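You operate a simulated robot arm through the tools that you are given. There is no shell and no other tool. Be economical: measure what you need, move in short steps, check, and stop when the job is done.

You are at the controls of a simulated robot arm. One attempt, no reset.

Task
Salt the middle of cheese D207 in mould 45, then tighten its cord.
Fine: use the small blue brush and the salt box; put the brush back and close the box; the cheese stays in its mould; leave the other cheese unsalted and the other cords as they are; the trolley stays braked. Set down upright: small blue brush. A coat counts when it lies all over at full strength: go over it till it gets no stronger.

It is judged by the outcome, as a careful person would: the job done as asked, and still so three seconds after it is handed in. It fails if anything else is knocked over, pushed out of place, dropped, spilled or broken.

Robot
A 6-joint arm with a two-finger parallel gripper on a trunk, on a base that drives. Base frame: it is fixed to the floor where the robot stands at the start and does not move with it; the origin is under the middle of the robot, x ahead of it, y to its left, z up. Readings come in m, rad, newtons and seconds.
With the tool pointing down near the work surface it reaches from about 0.2 to 0.78 m from the robot's upright axis, wherever it stands. Its first joint turns from -2.897 to 2.897 rad. Places, roughly: beige mould [-2.25, 6.5, 1]; lid of the salt box [0.5, 0.1, 0.6]; low trolley [0.7, 0.6, 0.5]. Payload 3.91 kg.
Tool frame: the origin (TCP) lies between the finger pads and is the grasp point; the fingertips stand 0.03 m ahead of it; z points along the fingers, y is the line along which they close. The gripper opens to 0.11 m. The fingers are 0.02 m wide and 0.01 m thick; the gripper's body (0.048 by 0.112 m) begins 0.055 m behind the TCP.
Orientation is that of the tool frame in the base frame, as a unit quaternion [w, x, y, z]. With the fingers straight down and closing along the base's y, the tool's x points along the base's -x, its y along +y and its z along -z.

Tools
- The arm moves only by the tool jog_arm. Its argument "increments" is one flat list of numbers, 7 for each row, row after row: the turn, a rotation vector about the tool's x, y, z in units of 60 degrees (1.0 is 60 degrees), then the shift along the tool's x, y, z in units of 500 mm (1.0 is 500 mm), then the opening, from 0 (shut) to 1 (fully open). In form: [ax, ay, az, dx, dy, dz, hand, ax, ay, az, dx, dy, dz, hand, ...]. A call has 1 to 10 rows; each row is the pose to reach, as a shift and turn from the pose commanded when the call began, along the tool's axes at that moment. A call with a number of a shift or a turn outside -1 to 1 is refused whole. A row lasts 0.2 s, in which the tool goes at most 0.05 m and 0.15 rad; a call with a longer step from one row to the next is refused whole, and so is a gripper value outside its range. Where a pose cannot be reached the arm comes as near as it can. A force on the tool above 80 N (or 10 N above the force at the start of the call, whichever is more), or a blocked arm, ends the call early, and 0.2 s more pass. Each finger travels about 0.045 m/s and halts on what it meets, pressing with about 35 N; the grip force reading is that of the motor and also rises with nothing between the fingers. The clock runs only during rows and for 0.2 s after the last one: add rows that repeat a pose to give the fingers time. The reply holds the time, the measured pose of the TCP, the force on the tool along the base axes, the opening and the grip force, in the units named above and with some noise, with the torque about the TCP (base axes, N m) and any sound that the robot's microphone picked up.
- Cameras (640 x 400 px; columns grow to the right, rows downward): "scene" is now at [-0.0105, 0.165, 1.5226]; the picture's right is [-0.04, -1.00, 0.00], its down [-0.86, 0.03, -0.50] and it looks along [0.50, -0.02, -0.86] (base axes); focal length 251 px, centre (320, 200). "wrist" rides on the gripper at [0.077, 0.007, -0.114] in the tool frame; the picture's right is [-0.09, 1.00, 0.00], its down [-0.80, -0.07, -0.59] and it looks along [-0.59, -0.05, 0.80] (tool axes); focal length 270 px, centre (320, 200). There is no depth. A picture from a camera that has moved, and an enlarged one, comes with that camera's place and axes in the base frame and with its lens.
- snapshot(camera): a new picture of that camera. No time passes.
- slide_trunk(by): slides the trunk up (or, below 0, down) by that many m; the arm and the scene camera ride with it, the base frame stays. It gives what a move gives, with no picture.
- steer(legs): drives the robot by 1 to 6 legs, each [ahead, turn to the left] in m and rad, along the robot's own axes; the way and the turn of a leg run together, so that a leg with both is an arc; at most 1.5 m and 3.142 rad a leg. The arm and the cameras ride along, it lands a little off, and it stops where it bumps. It gives what a move gives.
- aim_head(pan, tilt): turns the head with the scene camera to pan (to the left, within 2.705 rad either way) and tilt (down, from -0.506 to 1.204), counted from straight ahead of the robot. It gives what a move gives.
- enlarge(camera, box): a new picture of the part [left, top, right, bottom] of that camera's present view, enlarged. No time passes.
- close_job(): hands the job in; it is judged then, once.

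Work in short steps. Places have to be worked out from the pictures, the camera data and where the tool is seen: move nearer, look again, correct. Check each grasp and each placing, and mend what went wrong. You have 120 turns and 82 pictures in all, those below and enlarged ones among them. Open the gripper and draw the arm clear of the work before you hand the job in, unless the task says otherwise; then end with one line.

The tools are called by a JSON object that holds its "name" and its "arguments". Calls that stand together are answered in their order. jog_arm: Moves the arm, as the interface text tells. Its arguments: {"type":"object","properties":{"increments":{"type":"array","items":{"type":"number"}}},"required":["increments"]} The other tools are called the same way: slide_trunk (by) slides the trunk up or down; steer (legs) drives the base; aim_head (pan, tilt) turns the head that bears the scene camera; snapshot (camera) takes a picture; enlarge (camera, box) takes an enlarged picture of a part of a camera's view; close_job () hands the job in.

At the start:

```text
t: 0.0
ee_pos: [0.3423, 0.4534, 1.0468]
ee_rot: [0.0, 0.003, 1.0, 0.001]
ft_force: [0.1, 0.1, -0.5]
ft_torque: [-0.03, 0.03, -0.04]
width: 0.11
grip_force: 0.0
trunk travel left (down, up): [-0.5, 0.11]
robot x, y, heading: [-0.0036, 0.0152, 0.004]
head pan, tilt: [-0.038, 1.044]
```

scene: 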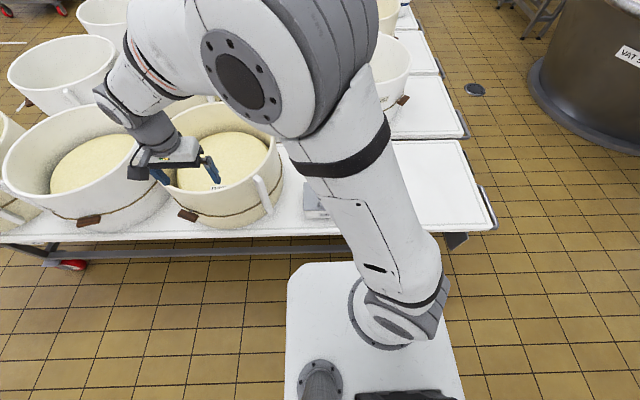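
wrist: 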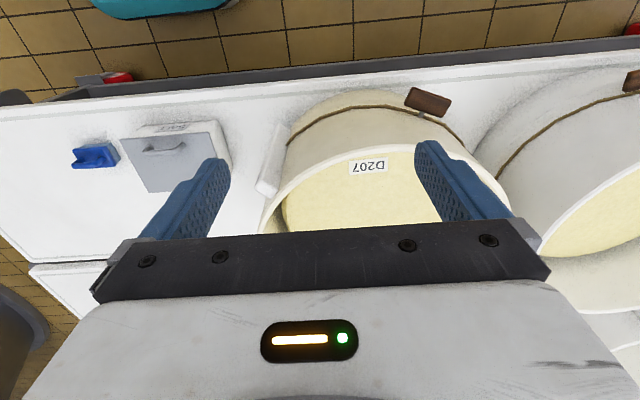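

The wrist view shows D207 in one mould, with the salt box and blue brush to its right. I look closer at the labels and the box.

{"name": "enlarge", "arguments": {"camera": "wrist", "box": [40, 60, 280, 210]}}

{"name": "enlarge", "arguments": {"camera": "wrist", "box": [250, 60, 490, 210]}}

{"name": "enlarge", "arguments": {"camera": "scene", "box": [0, 80, 320, 280]}}

```text
2.67 times, centred on (160, 135) of wrist
camera zoom: at [0.266, 0.4623, 1.1637], right [0.1, 1.0, 0.0], down [0.8, -0.08, 0.59], along [0.59, -0.06, -0.8], focal length 721 px, centre (747, 373)
```

zoom: 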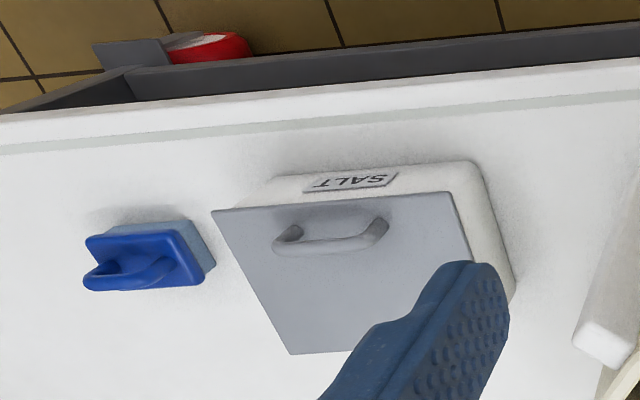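

```text
2.67 times, centred on (370, 135) of wrist
camera zoom: at [0.266, 0.4623, 1.1637], right [0.1, 1.0, 0.0], down [0.8, -0.08, 0.59], along [0.59, -0.06, -0.8], focal length 721 px, centre (187, 373)
```

zoom: 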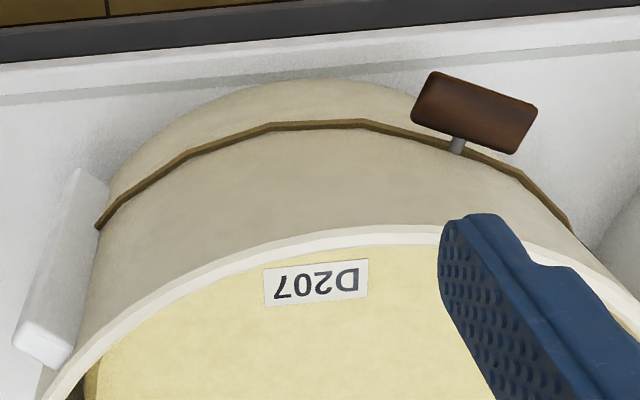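

```text
2.00 times, centred on (160, 180) of scene
camera zoom: at [-0.0105, 0.165, 1.5226], right [-0.04, -1.0, 0.0], down [-0.86, 0.03, -0.5], along [0.5, -0.02, -0.86], focal length 503 px, centre (640, 240)
```

zoom: 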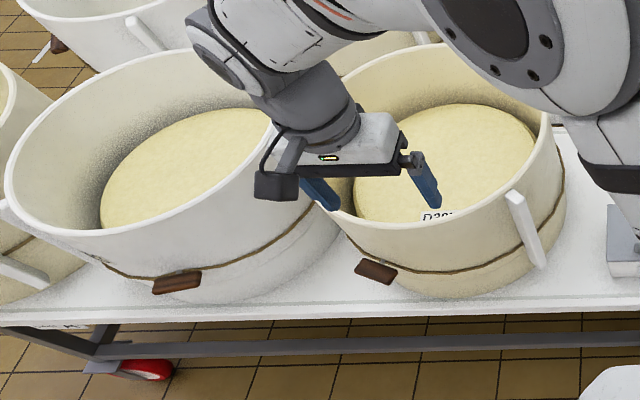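

I look around to find mould numbers and what stands at (-2.25, 6.5).

{"name": "aim_head", "arguments": {"pan": 1.9, "tilt": 0.15}}

{"name": "snapshot", "arguments": {"camera": "scene"}}

{"name": "aim_head", "arguments": {"pan": 0.7, "tilt": 0.6}}

{"name": "snapshot", "arguments": {"camera": "scene"}}

```text
t: 1.9
ee_pos: [0.3418, 0.455, 1.0476]
ee_rot: [0.0, 0.004, 1.0, 0.0]
ft_force: [-0.3, -0.9, -0.6]
ft_torque: [-0.01, 0.04, 0.02]
width: 0.1099
grip_force: 0.0
trunk travel left (down, up): [-0.5, 0.11]
robot x, y, heading: [-0.0001, 0.0135, -0.003]
head pan, tilt: [1.901, 0.15]
```

```text
76 pictures are left
camera scene: at [-0.1074, 0.2553, 1.599], right [0.95, 0.32, 0.0], down [0.05, -0.14, -0.99], along [-0.32, 0.94, -0.15], focal length 251 px, centre (320, 200)
```

scene: 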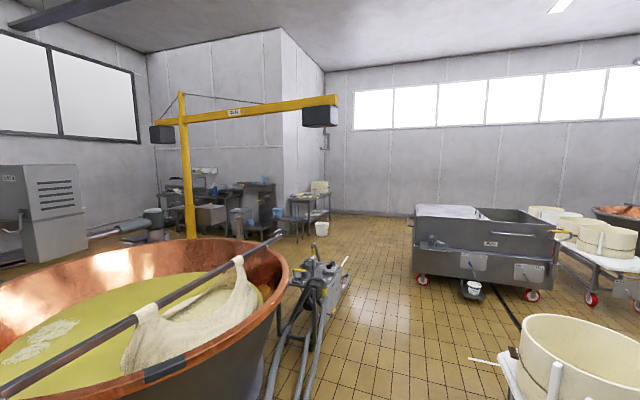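

```text
t: 3.3
ee_pos: [0.342, 0.4541, 1.0476]
ee_rot: [0.0, 0.002, 1.0, 0.001]
ft_force: [-0.5, -0.2, -0.3]
ft_torque: [0.02, -0.02, -0.03]
width: 0.11
grip_force: 0.0
trunk travel left (down, up): [-0.5, 0.11]
robot x, y, heading: [-0.0016, 0.0184, 0.001]
head pan, tilt: [0.7, 0.6]
```

```text
75 pictures are left
camera scene: at [-0.0098, 0.2246, 1.5575], right [0.65, -0.76, 0.0], down [-0.43, -0.36, -0.83], along [0.63, 0.53, -0.56], focal length 251 px, centre (320, 200)
```

scene: 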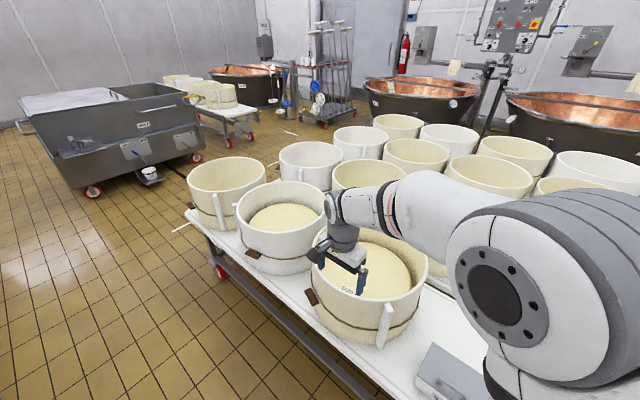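

I enlarge the near moulds for numbers, the other cheese's label, and the far beige mould.

{"name": "enlarge", "arguments": {"camera": "scene", "box": [180, 150, 440, 350]}}

{"name": "enlarge", "arguments": {"camera": "wrist", "box": [420, 40, 640, 260]}}

```text
2.00 times, centred on (310, 250) of scene
camera zoom: at [-0.0098, 0.2246, 1.5575], right [0.65, -0.76, 0.0], down [-0.43, -0.36, -0.83], along [0.63, 0.53, -0.56], focal length 503 px, centre (340, 100)
```

zoom: 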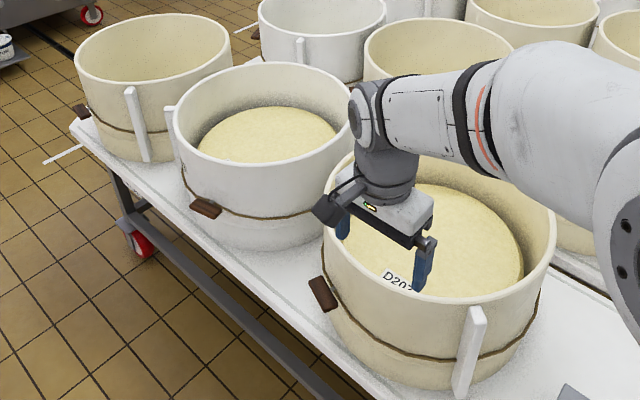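

```text
1.82 times, centred on (530, 150) of wrist
camera zoom: at [0.266, 0.4623, 1.1637], right [0.1, 1.0, 0.0], down [0.8, -0.08, 0.59], along [0.59, -0.06, -0.8], focal length 491 px, centre (-62, 291)
```

zoom: 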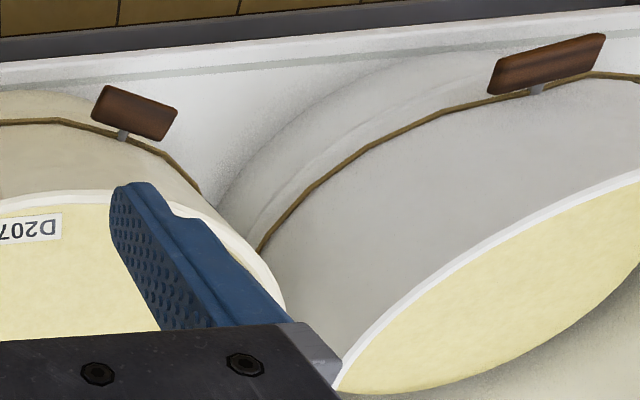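

Only D207 carries a label, so it's the cheese. I swing the arm over in front of the salt box and brush to examine them closely.

{"name": "jog_arm", "arguments": {"increments": [0, 0, 0, 0, -0.09, 0, 1, 0, 0, 0, 0, -0.18, 0, 1, 0, 0, 0, 0, -0.27, 0, 1, 0, 0, 0, 0, -0.36, 0, 1, 0, 0, 0, 0, -0.45, 0, 1, 0, 0, 0, 0, -0.54, 0, 1, 0, 0, 0, 0, -0.63, 0, 1, 0, 0, 0, 0, -0.72, 0, 1, 0, 0, 0, 0, -0.8, 0, 1, 0, 0, 0, 0, -0.88, 0, 1]}}

{"name": "aim_head", "arguments": {"pan": 0.3, "tilt": 0.9}}

{"name": "snapshot", "arguments": {"camera": "wrist"}}

{"name": "snapshot", "arguments": {"camera": "scene"}}

```text
t: 5.5
ee_pos: [0.3394, 0.0147, 1.0471]
ee_rot: [0.001, 0.004, 1.0, -0.001]
ft_force: [0.2, 0.4, 0.2]
ft_torque: [0.01, -0.01, 0.01]
width: 0.1102
grip_force: 0.0
trunk travel left (down, up): [-0.5, 0.11]
robot x, y, heading: [-0.0016, 0.0153, -0.004]
head pan, tilt: [0.7, 0.6]
```

```text
t: 6.4
ee_pos: [0.3408, 0.0154, 1.0482]
ee_rot: [0.0, 0.003, 1.0, 0.001]
ft_force: [-0.2, -0.3, 0.3]
ft_torque: [0.0, 0.0, 0.01]
width: 0.11
grip_force: 0.0
trunk travel left (down, up): [-0.5, 0.11]
robot x, y, heading: [-0.0004, 0.0124, -0.002]
head pan, tilt: [0.3, 0.901]
```

```text
72 pictures are left
camera wrist: at [0.2634, 0.023, 1.1632], right [0.1, 1.0, 0.0], down [0.8, -0.08, 0.59], along [0.59, -0.06, -0.8], focal length 270 px, centre (320, 200)
```

wrist: 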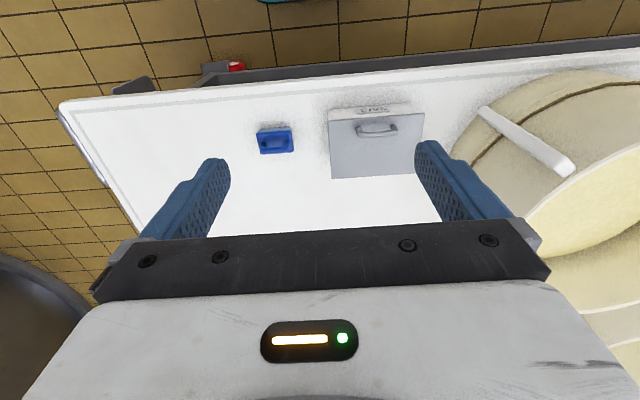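

```text
71 pictures are left
camera scene: at [-0.0053, 0.1899, 1.5328], right [0.3, -0.95, 0.0], down [-0.75, -0.23, -0.62], along [0.59, 0.18, -0.78], focal length 251 px, centre (320, 200)
```

scene: 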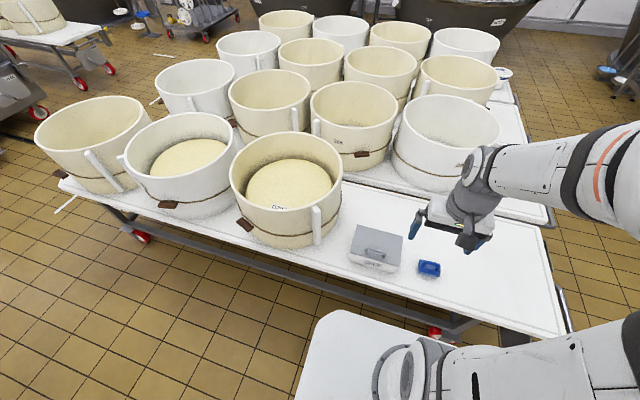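

I enlarge the scene on the box/brush and on the moulds.

{"name": "enlarge", "arguments": {"camera": "scene", "box": [220, 120, 460, 290]}}

{"name": "enlarge", "arguments": {"camera": "wrist", "box": [240, 90, 450, 200]}}

```text
2.35 times, centred on (340, 205) of scene
camera zoom: at [-0.0053, 0.1899, 1.5328], right [0.3, -0.95, 0.0], down [-0.75, -0.23, -0.62], along [0.59, 0.18, -0.78], focal length 592 px, centre (273, 188)
```

zoom: 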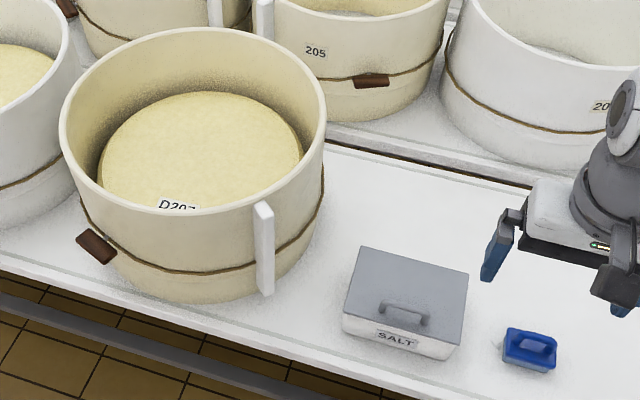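

```text
3.05 times, centred on (345, 145) of wrist
camera zoom: at [0.2634, 0.023, 1.1632], right [0.1, 1.0, 0.0], down [0.8, -0.08, 0.59], along [0.59, -0.06, -0.8], focal length 824 px, centre (244, 368)
```

zoom: 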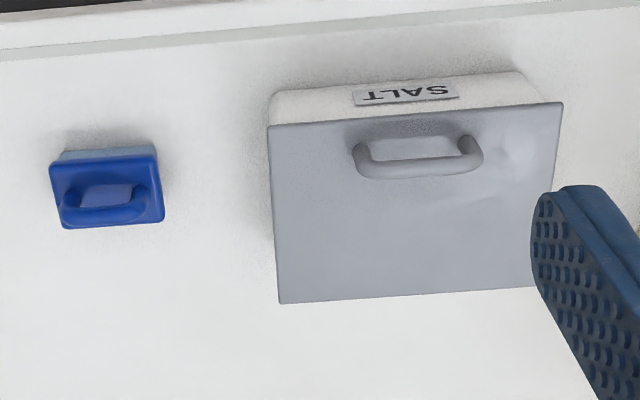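

Estimates: lid top z≈0.64, x 0.456–0.591, y 0.02–0.21, handle bar near (0.485, 0.115) along y; brush handle near (0.518,-0.11,0.588). I move above the handle while turning the tool 90° so that the fingers close along x, then look.

{"name": "jog_arm", "arguments": {"increments": [0, 0, -0.125, -0.048, 0.033, 0.066, 1, 0, 0, -0.25, -0.096, 0.066, 0.133, 1, 0, 0, -0.375, -0.145, 0.1, 0.2, 1, 0, 0, -0.5, -0.193, 0.133, 0.266, 1, 0, 0, -0.625, -0.241, 0.166, 0.333, 1, 0, 0, -0.75, -0.29, 0.2, 0.4, 1]}}

{"name": "jog_arm", "arguments": {"increments": [0, 0, -0.125, 0, 0, 0, 1, 0, 0, -0.25, 0, 0, 0, 1, 0, 0, -0.375, 0, 0, 0, 1, 0, 0, -0.5, 0, 0, 0, 1, 0, 0, -0.625, 0, 0, 0, 1, 0, 0, -0.75, 0, 0, 0, 1]}}

{"name": "snapshot", "arguments": {"camera": "wrist"}}

```text
t: 7.8
ee_pos: [0.4846, 0.1157, 0.8478]
ee_rot: [0.0, -0.38, 0.925, 0.0]
ft_force: [-0.3, -0.5, -0.2]
ft_torque: [-0.02, 0.01, -0.02]
width: 0.1103
grip_force: 0.1
trunk travel left (down, up): [-0.5, 0.11]
robot x, y, heading: [0.0005, 0.0171, -0.004]
head pan, tilt: [0.3, 0.901]
```

```text
t: 9.2
ee_pos: [0.4844, 0.1127, 0.8481]
ee_rot: [0.0, -0.705, 0.709, 0.001]
ft_force: [1.0, -1.1, 0.1]
ft_torque: [0.0, 0.01, 0.0]
width: 0.11
grip_force: 0.0
trunk travel left (down, up): [-0.5, 0.11]
robot x, y, heading: [-0.0008, 0.0155, 0.001]
head pan, tilt: [0.3, 0.901]
```

```text
68 pictures are left
camera wrist: at [0.478, 0.0369, 0.9637], right [-1.0, 0.09, 0.0], down [0.08, 0.8, 0.59], along [0.06, 0.59, -0.8], focal length 270 px, centre (320, 200)
```

wrist: 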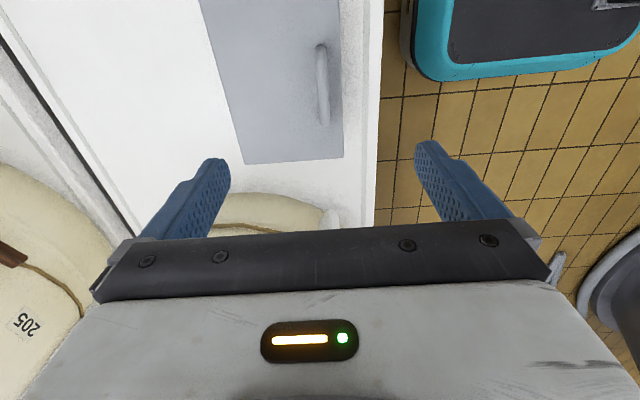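

{"name": "enlarge", "arguments": {"camera": "wrist", "box": [200, 20, 380, 180]}}

```text
2.50 times, centred on (290, 100) of wrist
camera zoom: at [0.478, 0.0369, 0.9637], right [-1.0, 0.09, 0.0], down [0.08, 0.8, 0.59], along [0.06, 0.59, -0.8], focal length 676 px, centre (395, 450)
```

zoom: 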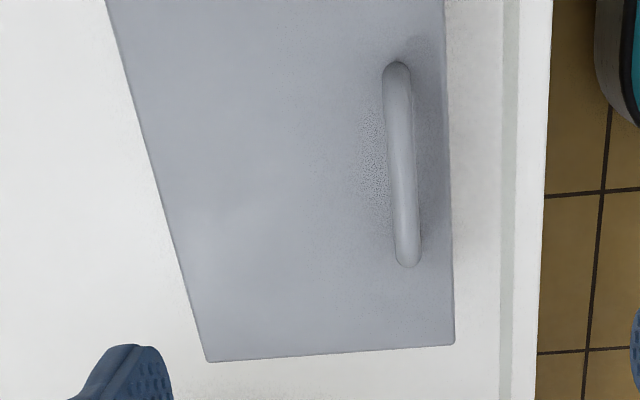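

Handle bar is centred under the TCP. I descend and close on it.

{"name": "jog_arm", "arguments": {"increments": [0, 0, 0, 0, 0, 0.09, 0.5, 0, 0, 0, 0, 0, 0.18, 0.5, 0, 0, 0, 0, 0, 0.26, 0.5, 0, 0, 0, 0, 0, 0.33, 0.5, 0, 0, 0, 0, 0, 0.33, 0, 0, 0, 0, 0, 0, 0.33, 0, 0, 0, 0, 0, 0, 0.33, 0, 0, 0, 0, 0, 0, 0.33, 0, 0, 0, 0, 0, 0, 0.33, 0]}}

{"name": "snapshot", "arguments": {"camera": "wrist"}}

```text
t: 11.2
ee_pos: [0.4837, 0.1125, 0.6835]
ee_rot: [0.0, -0.704, 0.71, 0.0]
ft_force: [-7.9, -0.6, 2.1]
ft_torque: [-0.07, 0.18, -0.09]
width: 0.0115
grip_force: 35.2
trunk travel left (down, up): [-0.5, 0.11]
robot x, y, heading: [0.0022, 0.0126, -0.004]
head pan, tilt: [0.3, 0.901]
```

```text
66 pictures are left
camera wrist: at [0.477, 0.0372, 0.7995], right [-1.0, 0.1, 0.0], down [0.08, 0.8, 0.59], along [0.06, 0.59, -0.8], focal length 270 px, centre (320, 200)
```

wrist: 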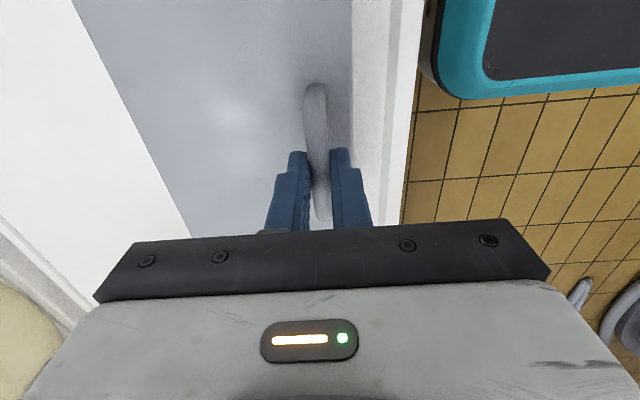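

Bar gripped at 11.5 mm. I lift gently along the arc of a hinge at the back edge (first 15°) and look.

{"name": "jog_arm", "arguments": {"increments": [0, 0, 0, 0, -0.005, -0.02, 0, 0, 0, 0, 0, -0.012, -0.04, 0, 0, 0, 0, 0, -0.02, -0.058, 0]}}

{"name": "snapshot", "arguments": {"camera": "wrist"}}

{"name": "enlarge", "arguments": {"camera": "scene", "box": [300, 170, 480, 300]}}

```text
t: 12.0
ee_pos: [0.4961, 0.1124, 0.7117]
ee_rot: [0.001, -0.704, 0.71, -0.001]
ft_force: [4.3, 0.6, 0.6]
ft_torque: [0.28, -0.14, -0.12]
width: 0.0114
grip_force: 34.6
trunk travel left (down, up): [-0.5, 0.11]
robot x, y, heading: [0.0015, 0.0176, 0.001]
head pan, tilt: [0.3, 0.901]
```

```text
65 pictures are left
camera wrist: at [0.4892, 0.037, 0.828], right [-1.0, 0.1, 0.0], down [0.08, 0.8, 0.6], along [0.06, 0.59, -0.8], focal length 270 px, centre (320, 200)
```

wrist: 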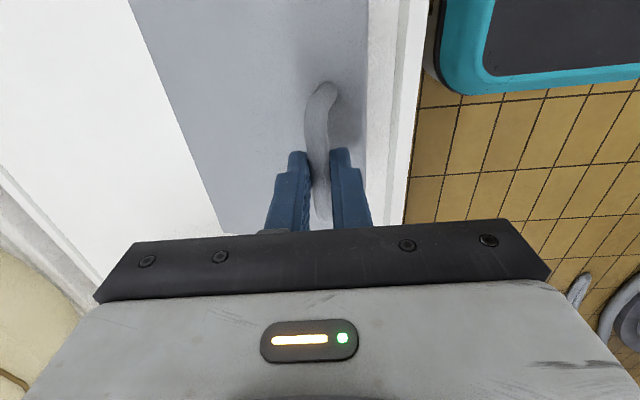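

```text
3.08 times, centred on (390, 235) of scene
camera zoom: at [-0.0042, 0.1899, 1.5327], right [0.3, -0.96, 0.0], down [-0.75, -0.23, -0.62], along [0.59, 0.18, -0.78], focal length 774 px, centre (105, 92)
```

zoom: 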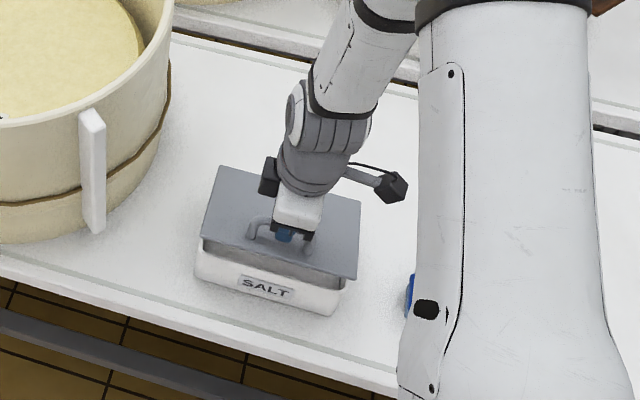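

It hinges as expected. Continue along the arc to about 50°.

{"name": "jog_arm", "arguments": {"increments": [0, 0, 0, 0, -0.016, -0.026, 0, 0, 0, 0, 0, -0.035, -0.049, 0, 0, 0, 0, 0, -0.058, -0.07, 0, 0, 0, 0, 0, -0.081, -0.088, 0, 0, 0, 0, 0, -0.1, -0.1, 0]}}

{"name": "snapshot", "arguments": {"camera": "wrist"}}

{"name": "enlarge", "arguments": {"camera": "scene", "box": [300, 170, 480, 300]}}

```text
t: 13.2
ee_pos: [0.545, 0.1138, 0.7621]
ee_rot: [-0.001, -0.705, 0.71, 0.001]
ft_force: [1.3, 3.0, 0.1]
ft_torque: [-0.02, 0.08, -0.14]
width: 0.0114
grip_force: 35.1
trunk travel left (down, up): [-0.5, 0.11]
robot x, y, heading: [-0.0023, 0.0165, -0.001]
head pan, tilt: [0.3, 0.901]
```

```text
63 pictures are left
camera wrist: at [0.5384, 0.0366, 0.8771], right [-1.0, 0.1, 0.0], down [0.08, 0.8, 0.59], along [0.06, 0.59, -0.8], focal length 270 px, centre (320, 200)
```

wrist: 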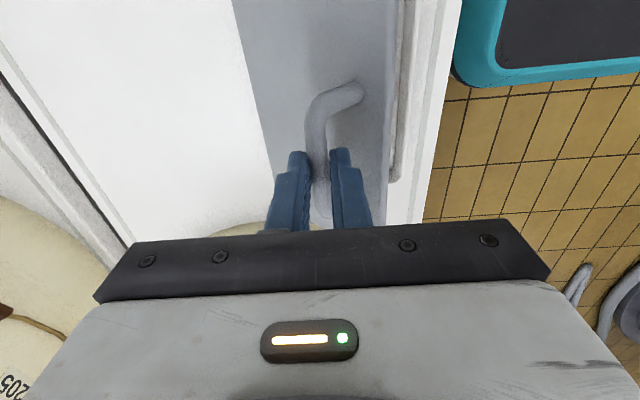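

```text
3.08 times, centred on (390, 235) of scene
camera zoom: at [-0.0042, 0.1904, 1.5326], right [0.3, -0.96, 0.0], down [-0.75, -0.23, -0.62], along [0.59, 0.18, -0.78], focal length 774 px, centre (105, 92)
```

zoom: 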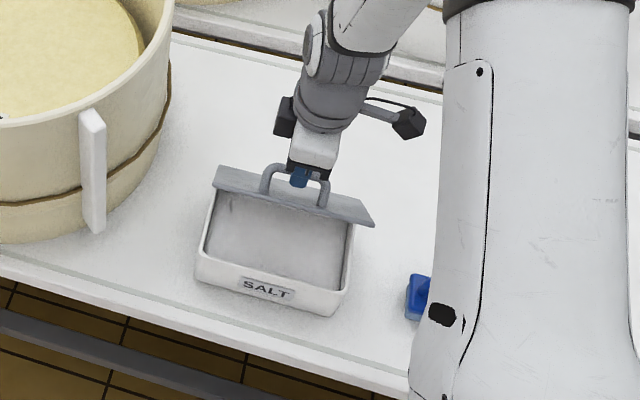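

Going well; continue to about 100°, past vertical.

{"name": "jog_arm", "arguments": {"increments": [0, 0, 0, 0, -0.018, -0.008, 0, 0, 0, 0, 0, -0.036, -0.013, 0, 0, 0, 0, 0, -0.066, -0.021, 0, 0, 0, 0, 0, -0.096, -0.024, 0, 0, 0, 0, 0, -0.126, -0.022, 0, 0, 0, 0, 0, -0.156, -0.018, 0, 0, 0, 0, 0, -0.18, -0.012, 0, 0, 0, 0, 0, -0.2, -0.005, 0]}}

{"name": "enlarge", "arguments": {"camera": "scene", "box": [300, 170, 480, 300]}}

```text
t: 15.0
ee_pos: [0.6445, 0.1136, 0.7634]
ee_rot: [0.0, -0.704, 0.71, 0.0]
ft_force: [0.7, 4.9, 1.1]
ft_torque: [-0.07, -0.02, -0.35]
width: 0.0115
grip_force: 34.7
trunk travel left (down, up): [-0.5, 0.11]
robot x, y, heading: [-0.0004, 0.0172, -0.003]
head pan, tilt: [0.3, 0.901]
```

```text
3.08 times, centred on (390, 235) of scene
camera zoom: at [-0.0051, 0.1904, 1.5327], right [0.3, -0.96, 0.0], down [-0.75, -0.23, -0.62], along [0.59, 0.18, -0.78], focal length 774 px, centre (105, 92)
```

zoom: 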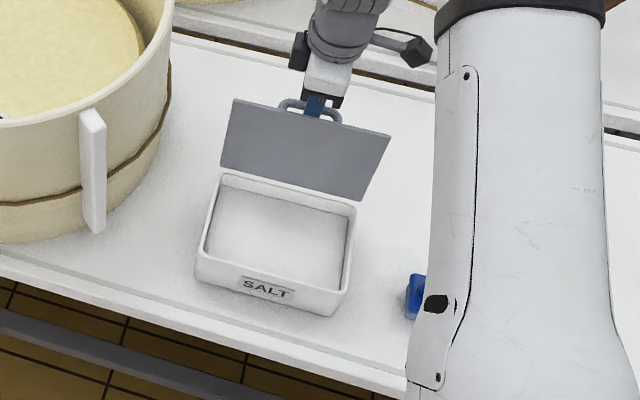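

About 99° now. I go a little further to ~108° and then release slightly to see that the lid rests open.

{"name": "jog_arm", "arguments": {"increments": [0, 0, 0, 0, -0.018, 0.009, 0, 0, 0, 0, 0, -0.034, 0.02, 0, 0, 0, 0, 0, -0.034, 0.02, 0.12, 0, 0, 0, 0, -0.034, 0.02, 0.2]}}

{"name": "snapshot", "arguments": {"camera": "wrist"}}

{"name": "enlarge", "arguments": {"camera": "scene", "box": [300, 170, 480, 300]}}

```text
t: 16.0
ee_pos: [0.6633, 0.1118, 0.754]
ee_rot: [0.001, -0.705, 0.709, 0.001]
ft_force: [-0.5, 0.4, 0.5]
ft_torque: [0.0, -0.02, 0.02]
width: 0.0219
grip_force: 0.0
trunk travel left (down, up): [-0.5, 0.11]
robot x, y, heading: [-0.0005, 0.0187, -0.002]
head pan, tilt: [0.3, 0.901]
```

```text
60 pictures are left
camera wrist: at [0.6552, 0.0354, 0.87], right [-1.0, 0.1, 0.0], down [0.08, 0.8, 0.59], along [0.06, 0.59, -0.8], focal length 270 px, centre (320, 200)
```

wrist: 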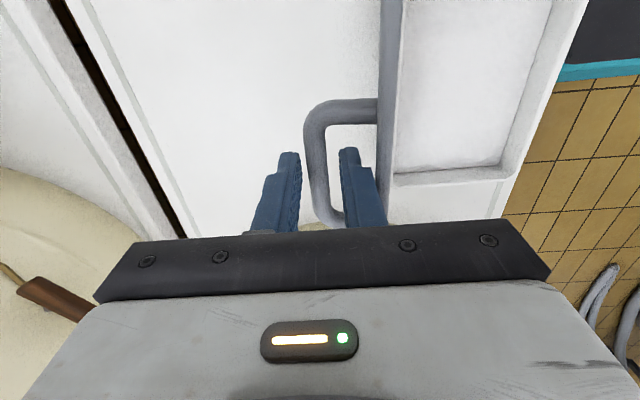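

```text
3.08 times, centred on (390, 235) of scene
camera zoom: at [-0.0049, 0.1899, 1.5327], right [0.3, -0.96, 0.0], down [-0.75, -0.23, -0.62], along [0.59, 0.18, -0.78], focal length 774 px, centre (105, 92)
```

zoom: 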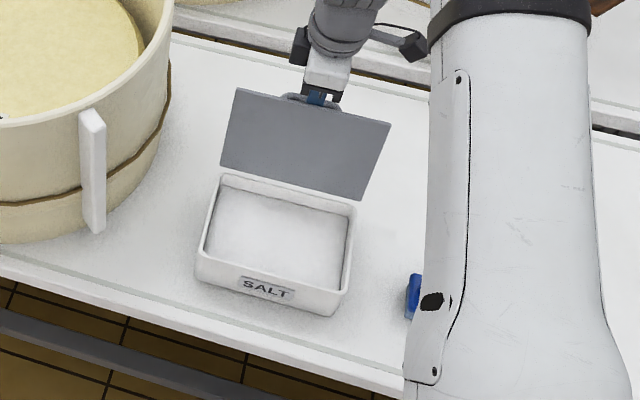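

The lid rests open, forces are zero. I draw straight up and check the lid stays.

{"name": "jog_arm", "arguments": {"increments": [0, 0, 0, 0, 0, -0.04, 0.2, 0, 0, 0, 0, 0, -0.12, 0.2, 0, 0, 0, 0, 0, -0.2, 0.2, 0, 0, 0, 0, 0, -0.28, 0.3, 0, 0, 0, 0.08, 0.08, -0.28, 0.5, 0, 0, 0, 0.16, 0.15, -0.28, 0.7, 0, 0, 0, 0.25, 0.2, -0.28, 0.9, 0, 0, 0, 0.34, 0.25, -0.28, 1, 0, 0, 0, 0.43, 0.28, -0.24, 1]}}

{"name": "snapshot", "arguments": {"camera": "wrist"}}

{"name": "enlarge", "arguments": {"camera": "scene", "box": [300, 170, 480, 300]}}

```text
refused: row 5 steps farther than a row can; nothing moved
```

```text
58 pictures are left
camera wrist: at [0.6552, 0.0354, 0.87], right [-1.0, 0.1, 0.0], down [0.08, 0.8, 0.59], along [0.06, 0.59, -0.8], focal length 270 px, centre (320, 200)
```

wrist: 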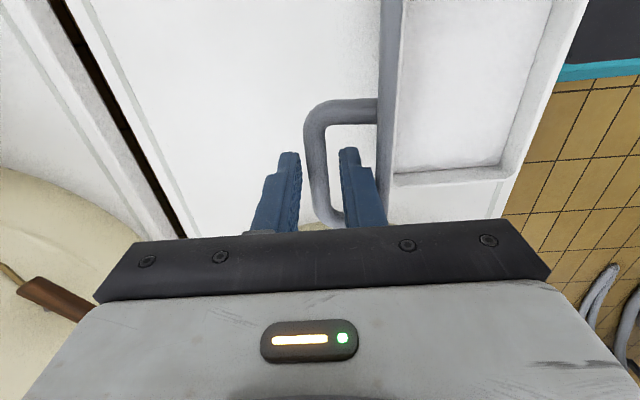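

```text
3.08 times, centred on (390, 235) of scene
camera zoom: at [-0.0049, 0.1899, 1.5327], right [0.3, -0.96, 0.0], down [-0.75, -0.23, -0.62], along [0.59, 0.18, -0.78], focal length 774 px, centre (105, 92)
```

zoom: 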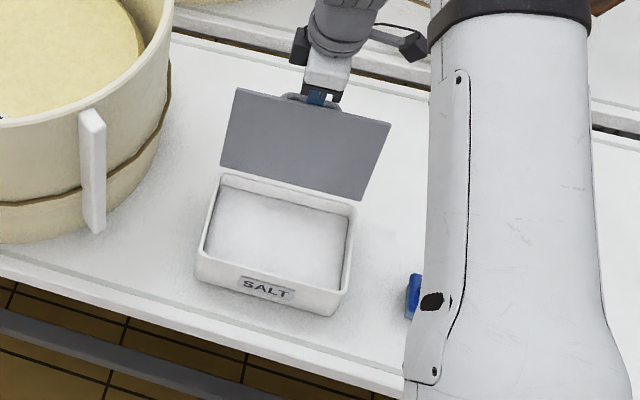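

A step was too long and nothing moved. I retry with shorter steps: up, then toward the brush.

{"name": "jog_arm", "arguments": {"increments": [0, 0, 0, 0, 0, -0.04, 0.2, 0, 0, 0, 0, 0, -0.12, 0.2, 0, 0, 0, 0, 0, -0.2, 0.2, 0, 0, 0, 0.06, 0.03, -0.25, 0.3, 0, 0, 0, 0.13, 0.08, -0.25, 0.5, 0, 0, 0, 0.2, 0.13, -0.25, 0.7, 0, 0, 0, 0.27, 0.18, -0.25, 0.9, 0, 0, 0, 0.34, 0.23, -0.23, 1, 0, 0, 0, 0.4, 0.27, -0.18, 1, 0, 0, 0, 0.446, 0.29, -0.1, 1]}}

{"name": "snapshot", "arguments": {"camera": "wrist"}}

{"name": "snapshot", "arguments": {"camera": "scene"}}

```text
t: 18.2
ee_pos: [0.515, -0.1118, 0.8041]
ee_rot: [0.001, -0.705, 0.71, 0.0]
ft_force: [0.2, -0.3, -0.5]
ft_torque: [-0.03, 0.01, 0.01]
width: 0.1101
grip_force: 0.1
trunk travel left (down, up): [-0.5, 0.11]
robot x, y, heading: [0.0009, 0.0181, -0.002]
head pan, tilt: [0.3, 0.901]
```

```text
56 pictures are left
camera wrist: at [0.5086, -0.1879, 0.9198], right [-1.0, 0.1, 0.0], down [0.08, 0.8, 0.59], along [0.06, 0.59, -0.8], focal length 270 px, centre (320, 200)
```

wrist: 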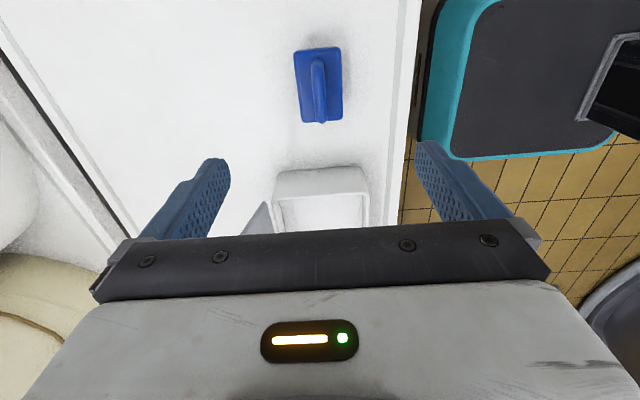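

```text
55 pictures are left
camera scene: at [-0.0046, 0.1895, 1.5328], right [0.3, -0.96, 0.0], down [-0.75, -0.23, -0.62], along [0.59, 0.18, -0.78], focal length 251 px, centre (320, 200)
```

scene: 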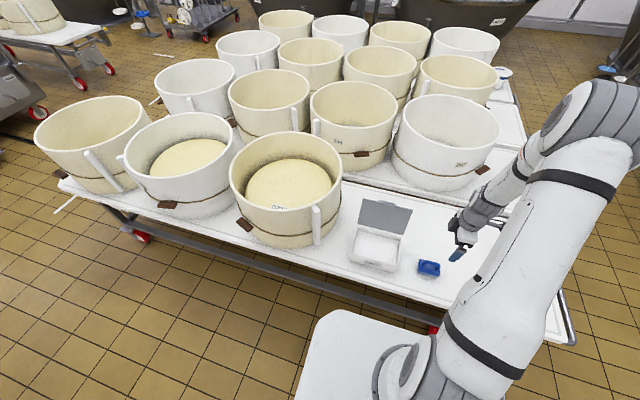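

Lid stays open. Brush handle bar centred at about (0.518,-0.103). I descend over it, fingers half open, and look at the height.

{"name": "jog_arm", "arguments": {"increments": [0, 0, 0, -0.008, -0.004, 0.09, 0.6, 0, 0, 0, -0.018, -0.006, 0.18, 0.6, 0, 0, 0, -0.018, -0.006, 0.26, 0.6, 0, 0, 0, -0.018, -0.006, 0.34, 0.6, 0, 0, 0, -0.018, -0.006, 0.37, 0.6]}}

{"name": "snapshot", "arguments": {"camera": "wrist"}}

{"name": "enlarge", "arguments": {"camera": "scene", "box": [380, 200, 500, 290]}}

```text
t: 19.4
ee_pos: [0.5173, -0.101, 0.6171]
ee_rot: [0.0, -0.704, 0.711, 0.001]
ft_force: [0.4, -0.9, 0.1]
ft_torque: [-0.05, -0.02, 0.01]
width: 0.0658
grip_force: 0.0
trunk travel left (down, up): [-0.5, 0.11]
robot x, y, heading: [-0.0007, 0.0155, -0.004]
head pan, tilt: [0.3, 0.901]
```

```text
54 pictures are left
camera wrist: at [0.5109, -0.1772, 0.7346], right [-1.0, 0.1, 0.0], down [0.08, 0.8, 0.59], along [0.06, 0.59, -0.8], focal length 270 px, centre (320, 200)
```

wrist: 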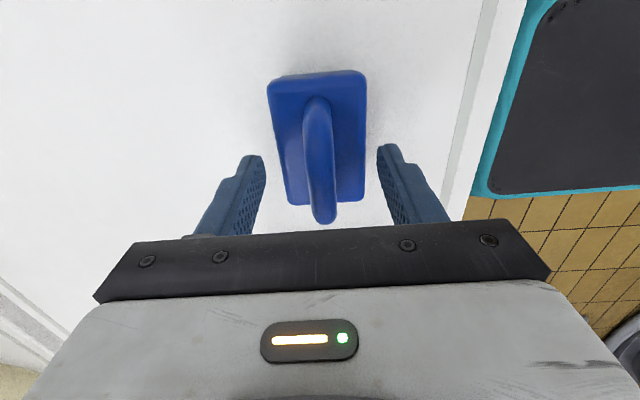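

```text
4.44 times, centred on (440, 245) of scene
camera zoom: at [-0.0048, 0.1898, 1.5328], right [0.3, -0.96, 0.0], down [-0.75, -0.23, -0.62], along [0.59, 0.18, -0.78], focal length 1117 px, centre (-213, 0)
```

zoom: 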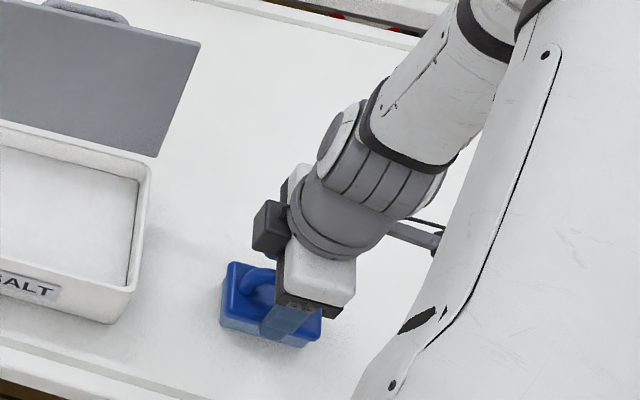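

Handle spans y≈-0.14…-0.05. I lower 12 mm more and close, reading the width.

{"name": "jog_arm", "arguments": {"increments": [0, 0, 0, -0.008, -0.002, 0.012, 0.5, 0, 0, 0, -0.008, -0.002, 0.024, 0.3, 0, 0, 0, -0.008, -0.002, 0.024, 0, 0, 0, 0, -0.008, -0.002, 0.024, 0, 0, 0, 0, -0.008, -0.002, 0.024, 0, 0, 0, 0, -0.008, -0.002, 0.024, 0]}}

{"name": "snapshot", "arguments": {"camera": "wrist"}}

```text
t: 20.8
ee_pos: [0.5192, -0.0965, 0.6091]
ee_rot: [0.002, -0.705, 0.709, -0.003]
ft_force: [4.9, 1.3, 32.6]
ft_torque: [0.03, -0.2, 0.0]
width: 0.0536
grip_force: 34.8
trunk travel left (down, up): [-0.5, 0.11]
robot x, y, heading: [0.0031, 0.0157, -0.001]
head pan, tilt: [0.3, 0.901]
```

```text
52 pictures are left
camera wrist: at [0.512, -0.1731, 0.7248], right [-1.0, 0.1, 0.0], down [0.07, 0.8, 0.59], along [0.06, 0.59, -0.8], focal length 270 px, centre (320, 200)
```

wrist: 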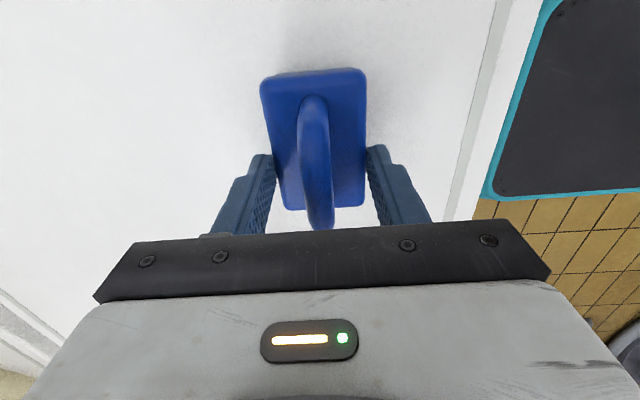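

Width 53.6 mm with +33 N: fingertips reached the table (≈0.578) beside the block. So the handle is higher; I open, rise ~33 mm, and grip the bow only.

{"name": "jog_arm", "arguments": {"increments": [0, 0, 0, 0, 0, -0.008, 0.65, 0, 0, 0, 0, 0, -0.008, 0.65, 0, 0, 0, 0, 0, -0.04, 0.65, 0, 0, 0, 0, 0, -0.064, 0.65]}}

{"name": "snapshot", "arguments": {"camera": "wrist"}}

```text
t: 21.8
ee_pos: [0.5187, -0.0974, 0.6388]
ee_rot: [0.0, -0.704, 0.71, 0.0]
ft_force: [-0.4, 0.7, 0.0]
ft_torque: [-0.02, 0.0, 0.0]
width: 0.0714
grip_force: 0.1
trunk travel left (down, up): [-0.5, 0.11]
robot x, y, heading: [0.0011, 0.0158, -0.002]
head pan, tilt: [0.3, 0.901]
```

```text
51 pictures are left
camera wrist: at [0.5117, -0.1735, 0.7554], right [-1.0, 0.1, 0.0], down [0.08, 0.8, 0.59], along [0.06, 0.59, -0.8], focal length 270 px, centre (320, 200)
```

wrist: 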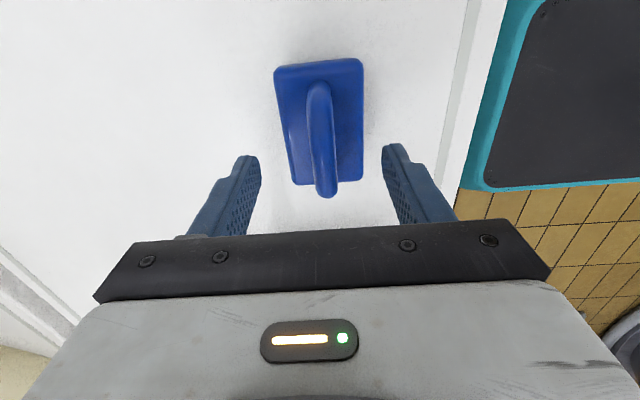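

Triangulating again: block top ≈0.58, handle bow top ≈0.62. I lower to TCP 0.621 (tips 0.591, just above the block) and close on the bow.

{"name": "jog_arm", "arguments": {"increments": [0, 0, 0, 0.008, 0, 0.018, 0.5, 0, 0, 0, 0.008, 0, 0.034, 0.3, 0, 0, 0, 0.008, 0, 0.034, 0, 0, 0, 0, 0.008, 0, 0.034, 0, 0, 0, 0, 0.008, 0, 0.034, 0, 0, 0, 0, 0.008, 0, 0.034, 0]}}

{"name": "snapshot", "arguments": {"camera": "wrist"}}

```text
t: 23.2
ee_pos: [0.5193, -0.1015, 0.6221]
ee_rot: [0.0, -0.705, 0.71, 0.0]
ft_force: [0.5, 0.4, 0.3]
ft_torque: [0.03, 0.0, 0.05]
width: 0.013
grip_force: 35.0
trunk travel left (down, up): [-0.5, 0.11]
robot x, y, heading: [-0.0007, 0.0143, 0.001]
head pan, tilt: [0.3, 0.901]
```

```text
50 pictures are left
camera wrist: at [0.5122, -0.1777, 0.7382], right [-1.0, 0.1, 0.0], down [0.08, 0.8, 0.59], along [0.06, 0.59, -0.8], focal length 270 px, centre (320, 200)
```

wrist: 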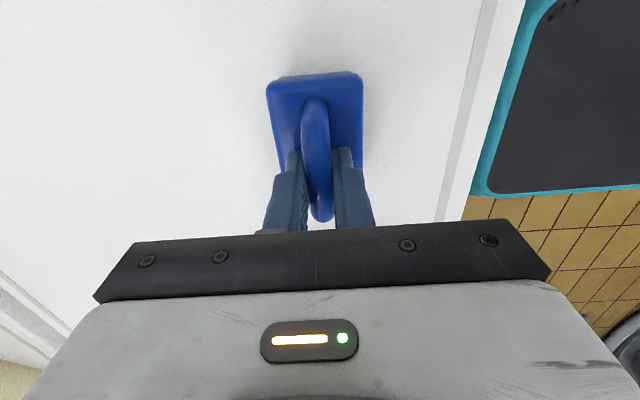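

Gripped the bow at 13 mm. Lift, move over the salt box, and look.

{"name": "jog_arm", "arguments": {"increments": [0, 0, 0, 0, 0, -0.04, 0, 0, 0, 0, 0, 0, -0.12, 0, 0, 0, 0, 0, 0, -0.2, 0, 0, 0, 0, 0, 0, -0.28, 0, 0, 0, 0, -0.08, 0, -0.3, 0, 0, 0, 0, -0.17, 0, -0.3, 0, 0, 0, 0, -0.26, 0, -0.3, 0, 0, 0, 0, -0.35, 0, -0.3, 0, 0, 0, 0, -0.43, 0, -0.3, 0]}}

{"name": "snapshot", "arguments": {"camera": "wrist"}}

{"name": "enlarge", "arguments": {"camera": "scene", "box": [300, 150, 480, 290]}}

```text
t: 25.2
ee_pos: [0.52, 0.1132, 0.7732]
ee_rot: [0.0, -0.704, 0.71, 0.0]
ft_force: [0.1, 0.0, -0.5]
ft_torque: [0.01, -0.01, 0.0]
width: 0.0128
grip_force: 35.0
trunk travel left (down, up): [-0.5, 0.11]
robot x, y, heading: [0.0024, 0.0163, 0.0]
head pan, tilt: [0.3, 0.901]
```

```text
49 pictures are left
camera wrist: at [0.5131, 0.0371, 0.8886], right [-1.0, 0.1, 0.0], down [0.08, 0.8, 0.59], along [0.06, 0.59, -0.8], focal length 270 px, centre (320, 200)
```

wrist: 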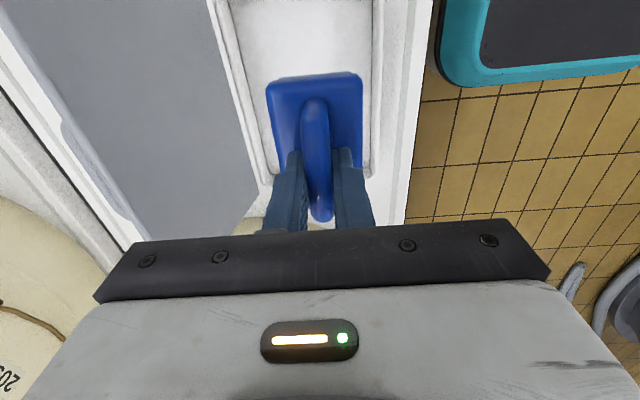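

```text
2.86 times, centred on (390, 220) of scene
camera zoom: at [-0.005, 0.1903, 1.5327], right [0.3, -0.96, 0.0], down [-0.75, -0.23, -0.62], along [0.59, 0.18, -0.78], focal length 718 px, centre (120, 143)
```

zoom: 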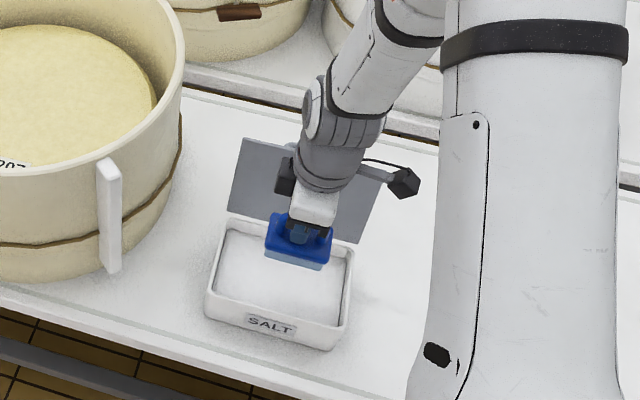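

Box interior centre ≈(0.526, 0.11). I descend towards the salt in fine steps, watching force.

{"name": "jog_arm", "arguments": {"increments": [0, 0, 0, 0.006, -0.01, 0.05, 0, 0, 0, 0, 0.006, -0.01, 0.1, 0, 0, 0, 0, 0.006, -0.01, 0.15, 0, 0, 0, 0, 0.006, -0.01, 0.16, 0, 0, 0, 0, 0.006, -0.01, 0.17, 0, 0, 0, 0, 0.006, -0.01, 0.18, 0, 0, 0, 0, 0.006, -0.01, 0.19, 0]}}

{"name": "enlarge", "arguments": {"camera": "scene", "box": [320, 190, 440, 280]}}

```text
t: 26.8
ee_pos: [0.5265, 0.11, 0.6769]
ee_rot: [0.0, -0.705, 0.709, 0.0]
ft_force: [-0.2, -0.2, -0.9]
ft_torque: [0.03, 0.02, 0.0]
width: 0.0128
grip_force: 35.1
trunk travel left (down, up): [-0.5, 0.11]
robot x, y, heading: [-0.0047, 0.0149, -0.002]
head pan, tilt: [0.3, 0.901]
```

```text
4.44 times, centred on (380, 235) of scene
camera zoom: at [-0.0049, 0.1899, 1.5327], right [0.3, -0.96, 0.0], down [-0.75, -0.23, -0.62], along [0.59, 0.18, -0.78], focal length 1117 px, centre (53, 44)
```

zoom: 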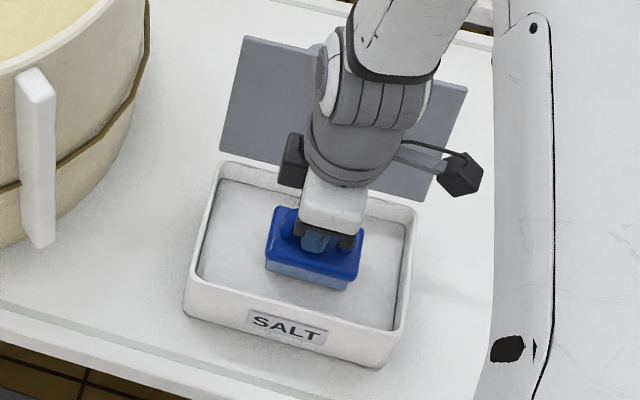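

No contact yet; a little lower.

{"name": "jog_arm", "arguments": {"increments": [0, 0, 0, 0, 0, 0.006, 0, 0, 0, 0, 0, 0, 0.012, 0, 0, 0, 0, 0, 0, 0.018, 0, 0, 0, 0, 0, 0, 0.024, 0]}}

{"name": "jog_arm", "arguments": {"increments": [0, 0, 0, 0, 0, 0.006, 0, 0, 0, 0, 0, 0, 0.012, 0]}}

```text
t: 27.8
ee_pos: [0.5264, 0.1117, 0.6675]
ee_rot: [0.002, -0.704, 0.71, -0.001]
ft_force: [0.3, -2.0, 36.9]
ft_torque: [-0.14, 0.16, -0.02]
width: 0.013
grip_force: 35.0
trunk travel left (down, up): [-0.5, 0.11]
robot x, y, heading: [0.0036, 0.0159, -0.0]
head pan, tilt: [0.3, 0.901]
```

```text
t: 28.3
ee_pos: [0.527, 0.1108, 0.6686]
ee_rot: [0.004, -0.705, 0.71, -0.004]
ft_force: [-11.9, -2.7, 49.6]
ft_torque: [-0.31, 0.98, 0.03]
width: 0.0132
grip_force: 35.3
trunk travel left (down, up): [-0.5, 0.11]
robot x, y, heading: [-0.0004, 0.0178, 0.003]
head pan, tilt: [0.3, 0.901]
stopped in row 2: the force on the tool passed its limit (the readings are from after the stop); the commanded pose is now the measured one
```

Contact with the salt at TCP z≈0.669; pressed enough. I lift and inspect brush and grip.

{"name": "jog_arm", "arguments": {"increments": [0, 0, 0, 0, 0, -0.03, 0, 0, 0, 0, 0, 0, -0.1, 0, 0, 0, 0, 0, 0, -0.19, 0]}}

{"name": "snapshot", "arguments": {"camera": "wrist"}}

{"name": "enlarge", "arguments": {"camera": "scene", "box": [320, 190, 440, 280]}}

```text
t: 29.1
ee_pos: [0.5275, 0.11, 0.7585]
ee_rot: [0.002, -0.705, 0.71, -0.001]
ft_force: [-0.2, -0.2, -0.5]
ft_torque: [-0.01, -0.02, 0.04]
width: 0.0128
grip_force: 34.7
trunk travel left (down, up): [-0.5, 0.11]
robot x, y, heading: [0.0011, 0.0166, 0.0]
head pan, tilt: [0.3, 0.901]
```

```text
46 pictures are left
camera wrist: at [0.52, 0.0346, 0.8751], right [-1.0, 0.1, -0.01], down [0.07, 0.8, 0.6], along [0.06, 0.59, -0.8], focal length 270 px, centre (320, 200)
```

wrist: 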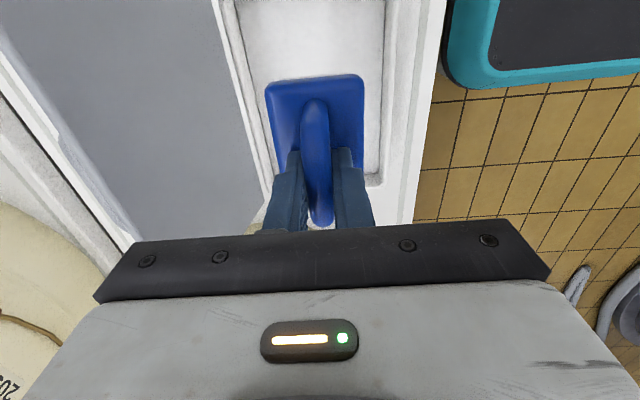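

```text
4.44 times, centred on (380, 235) of scene
camera zoom: at [-0.0059, 0.1898, 1.5326], right [0.3, -0.96, 0.0], down [-0.75, -0.23, -0.62], along [0.59, 0.18, -0.78], focal length 1117 px, centre (53, 44)
```

zoom: 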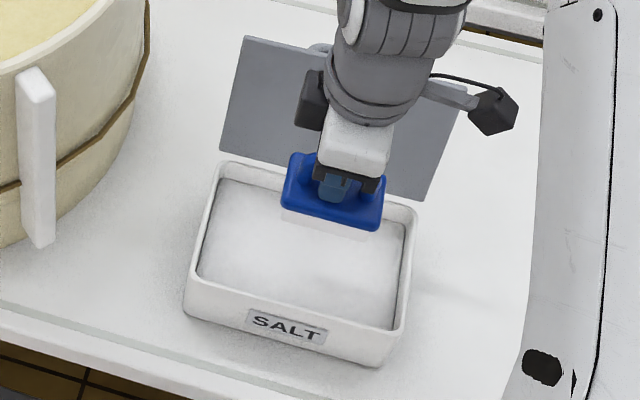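

Bristles are white with salt, box undisturbed. I raise and retract the arm for driving.

{"name": "jog_arm", "arguments": {"increments": [0, 0, 0, 0, 0, -0.09, 0, 0, 0, 0, 0, 0, -0.18, 0, 0, 0, 0, 0, 0, -0.27, 0, 0, 0, 0, 0.02, 0.05, -0.35, 0, 0, 0, 0, 0.05, 0.12, -0.41, 0, 0, 0, 0, 0.08, 0.19, -0.46, 0, 0, 0, 0, 0.1, 0.26, -0.51, 0, 0, 0, 0, 0.13, 0.33, -0.55, 0, 0, 0, 0, 0.16, 0.4, -0.58, 0]}}

{"name": "steer", "arguments": {"legs": [[-0.12, 0], [0, 1.571]]}}

```text
t: 31.1
ee_pos: [0.3242, 0.033, 1.048]
ee_rot: [0.003, -0.704, 0.71, 0.0]
ft_force: [0.4, 0.0, -1.5]
ft_torque: [0.02, -0.04, 0.01]
width: 0.0127
grip_force: 35.0
trunk travel left (down, up): [-0.5, 0.11]
robot x, y, heading: [-0.0008, 0.0153, 0.001]
head pan, tilt: [0.3, 0.901]
```

```text
t: 36.2
ee_pos: [-0.1325, 0.3419, 1.0476]
ee_rot: [-0.002, 1.0, -0.012, -0.001]
ft_force: [0.0, -0.4, -1.5]
ft_torque: [-0.01, 0.01, 0.02]
width: 0.0129
grip_force: 34.9
trunk travel left (down, up): [-0.5, 0.11]
robot x, y, heading: [-0.1215, 0.0163, 1.55]
head pan, tilt: [0.3, 0.901]
```

Turn went fine. Drive ahead 0.5 m, turn back, and approach.

{"name": "steer", "arguments": {"legs": [[0.51, 0], [0, -1.55], [0.11, 0]]}}

{"name": "aim_head", "arguments": {"pan": 0.0, "tilt": 0.95}}

{"name": "snapshot", "arguments": {"camera": "scene"}}

{"name": "snapshot", "arguments": {"camera": "wrist"}}

```text
t: 43.7
ee_pos: [0.3285, 0.5404, 1.0472]
ee_rot: [-0.002, 0.708, -0.707, 0.001]
ft_force: [0.4, 0.1, -1.4]
ft_torque: [0.01, 0.02, 0.01]
width: 0.0128
grip_force: 34.9
trunk travel left (down, up): [-0.5, 0.11]
robot x, y, heading: [0.0009, 0.5213, -0.004]
head pan, tilt: [0.3, 0.901]
```

```text
t: 44.5
ee_pos: [0.3259, 0.5401, 1.0473]
ee_rot: [-0.003, 0.708, -0.707, 0.001]
ft_force: [0.1, -0.3, -0.4]
ft_torque: [-0.01, -0.01, 0.01]
width: 0.0128
grip_force: 35.4
trunk travel left (down, up): [-0.5, 0.11]
robot x, y, heading: [-0.0015, 0.5259, -0.003]
head pan, tilt: [0.0, 0.949]
```

```text
44 pictures are left
camera scene: at [-0.0033, 0.6742, 1.5291], right [0.0, -1.0, 0.0], down [-0.81, 0.0, -0.58], along [0.58, 0.0, -0.81], focal length 251 px, centre (320, 200)
```

scene: 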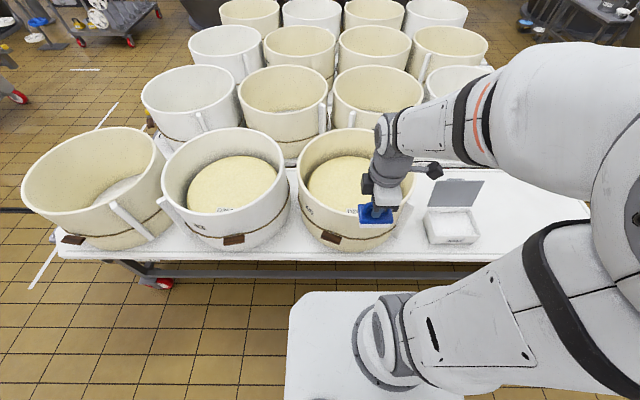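

```text
43 pictures are left
camera wrist: at [0.3194, 0.4636, 1.1632], right [-1.0, 0.09, -0.01], down [0.07, 0.8, 0.6], along [0.06, 0.59, -0.8], focal length 270 px, centre (320, 200)
```

wrist: 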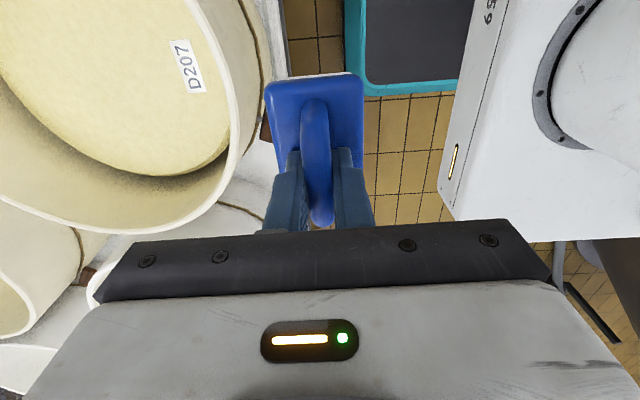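

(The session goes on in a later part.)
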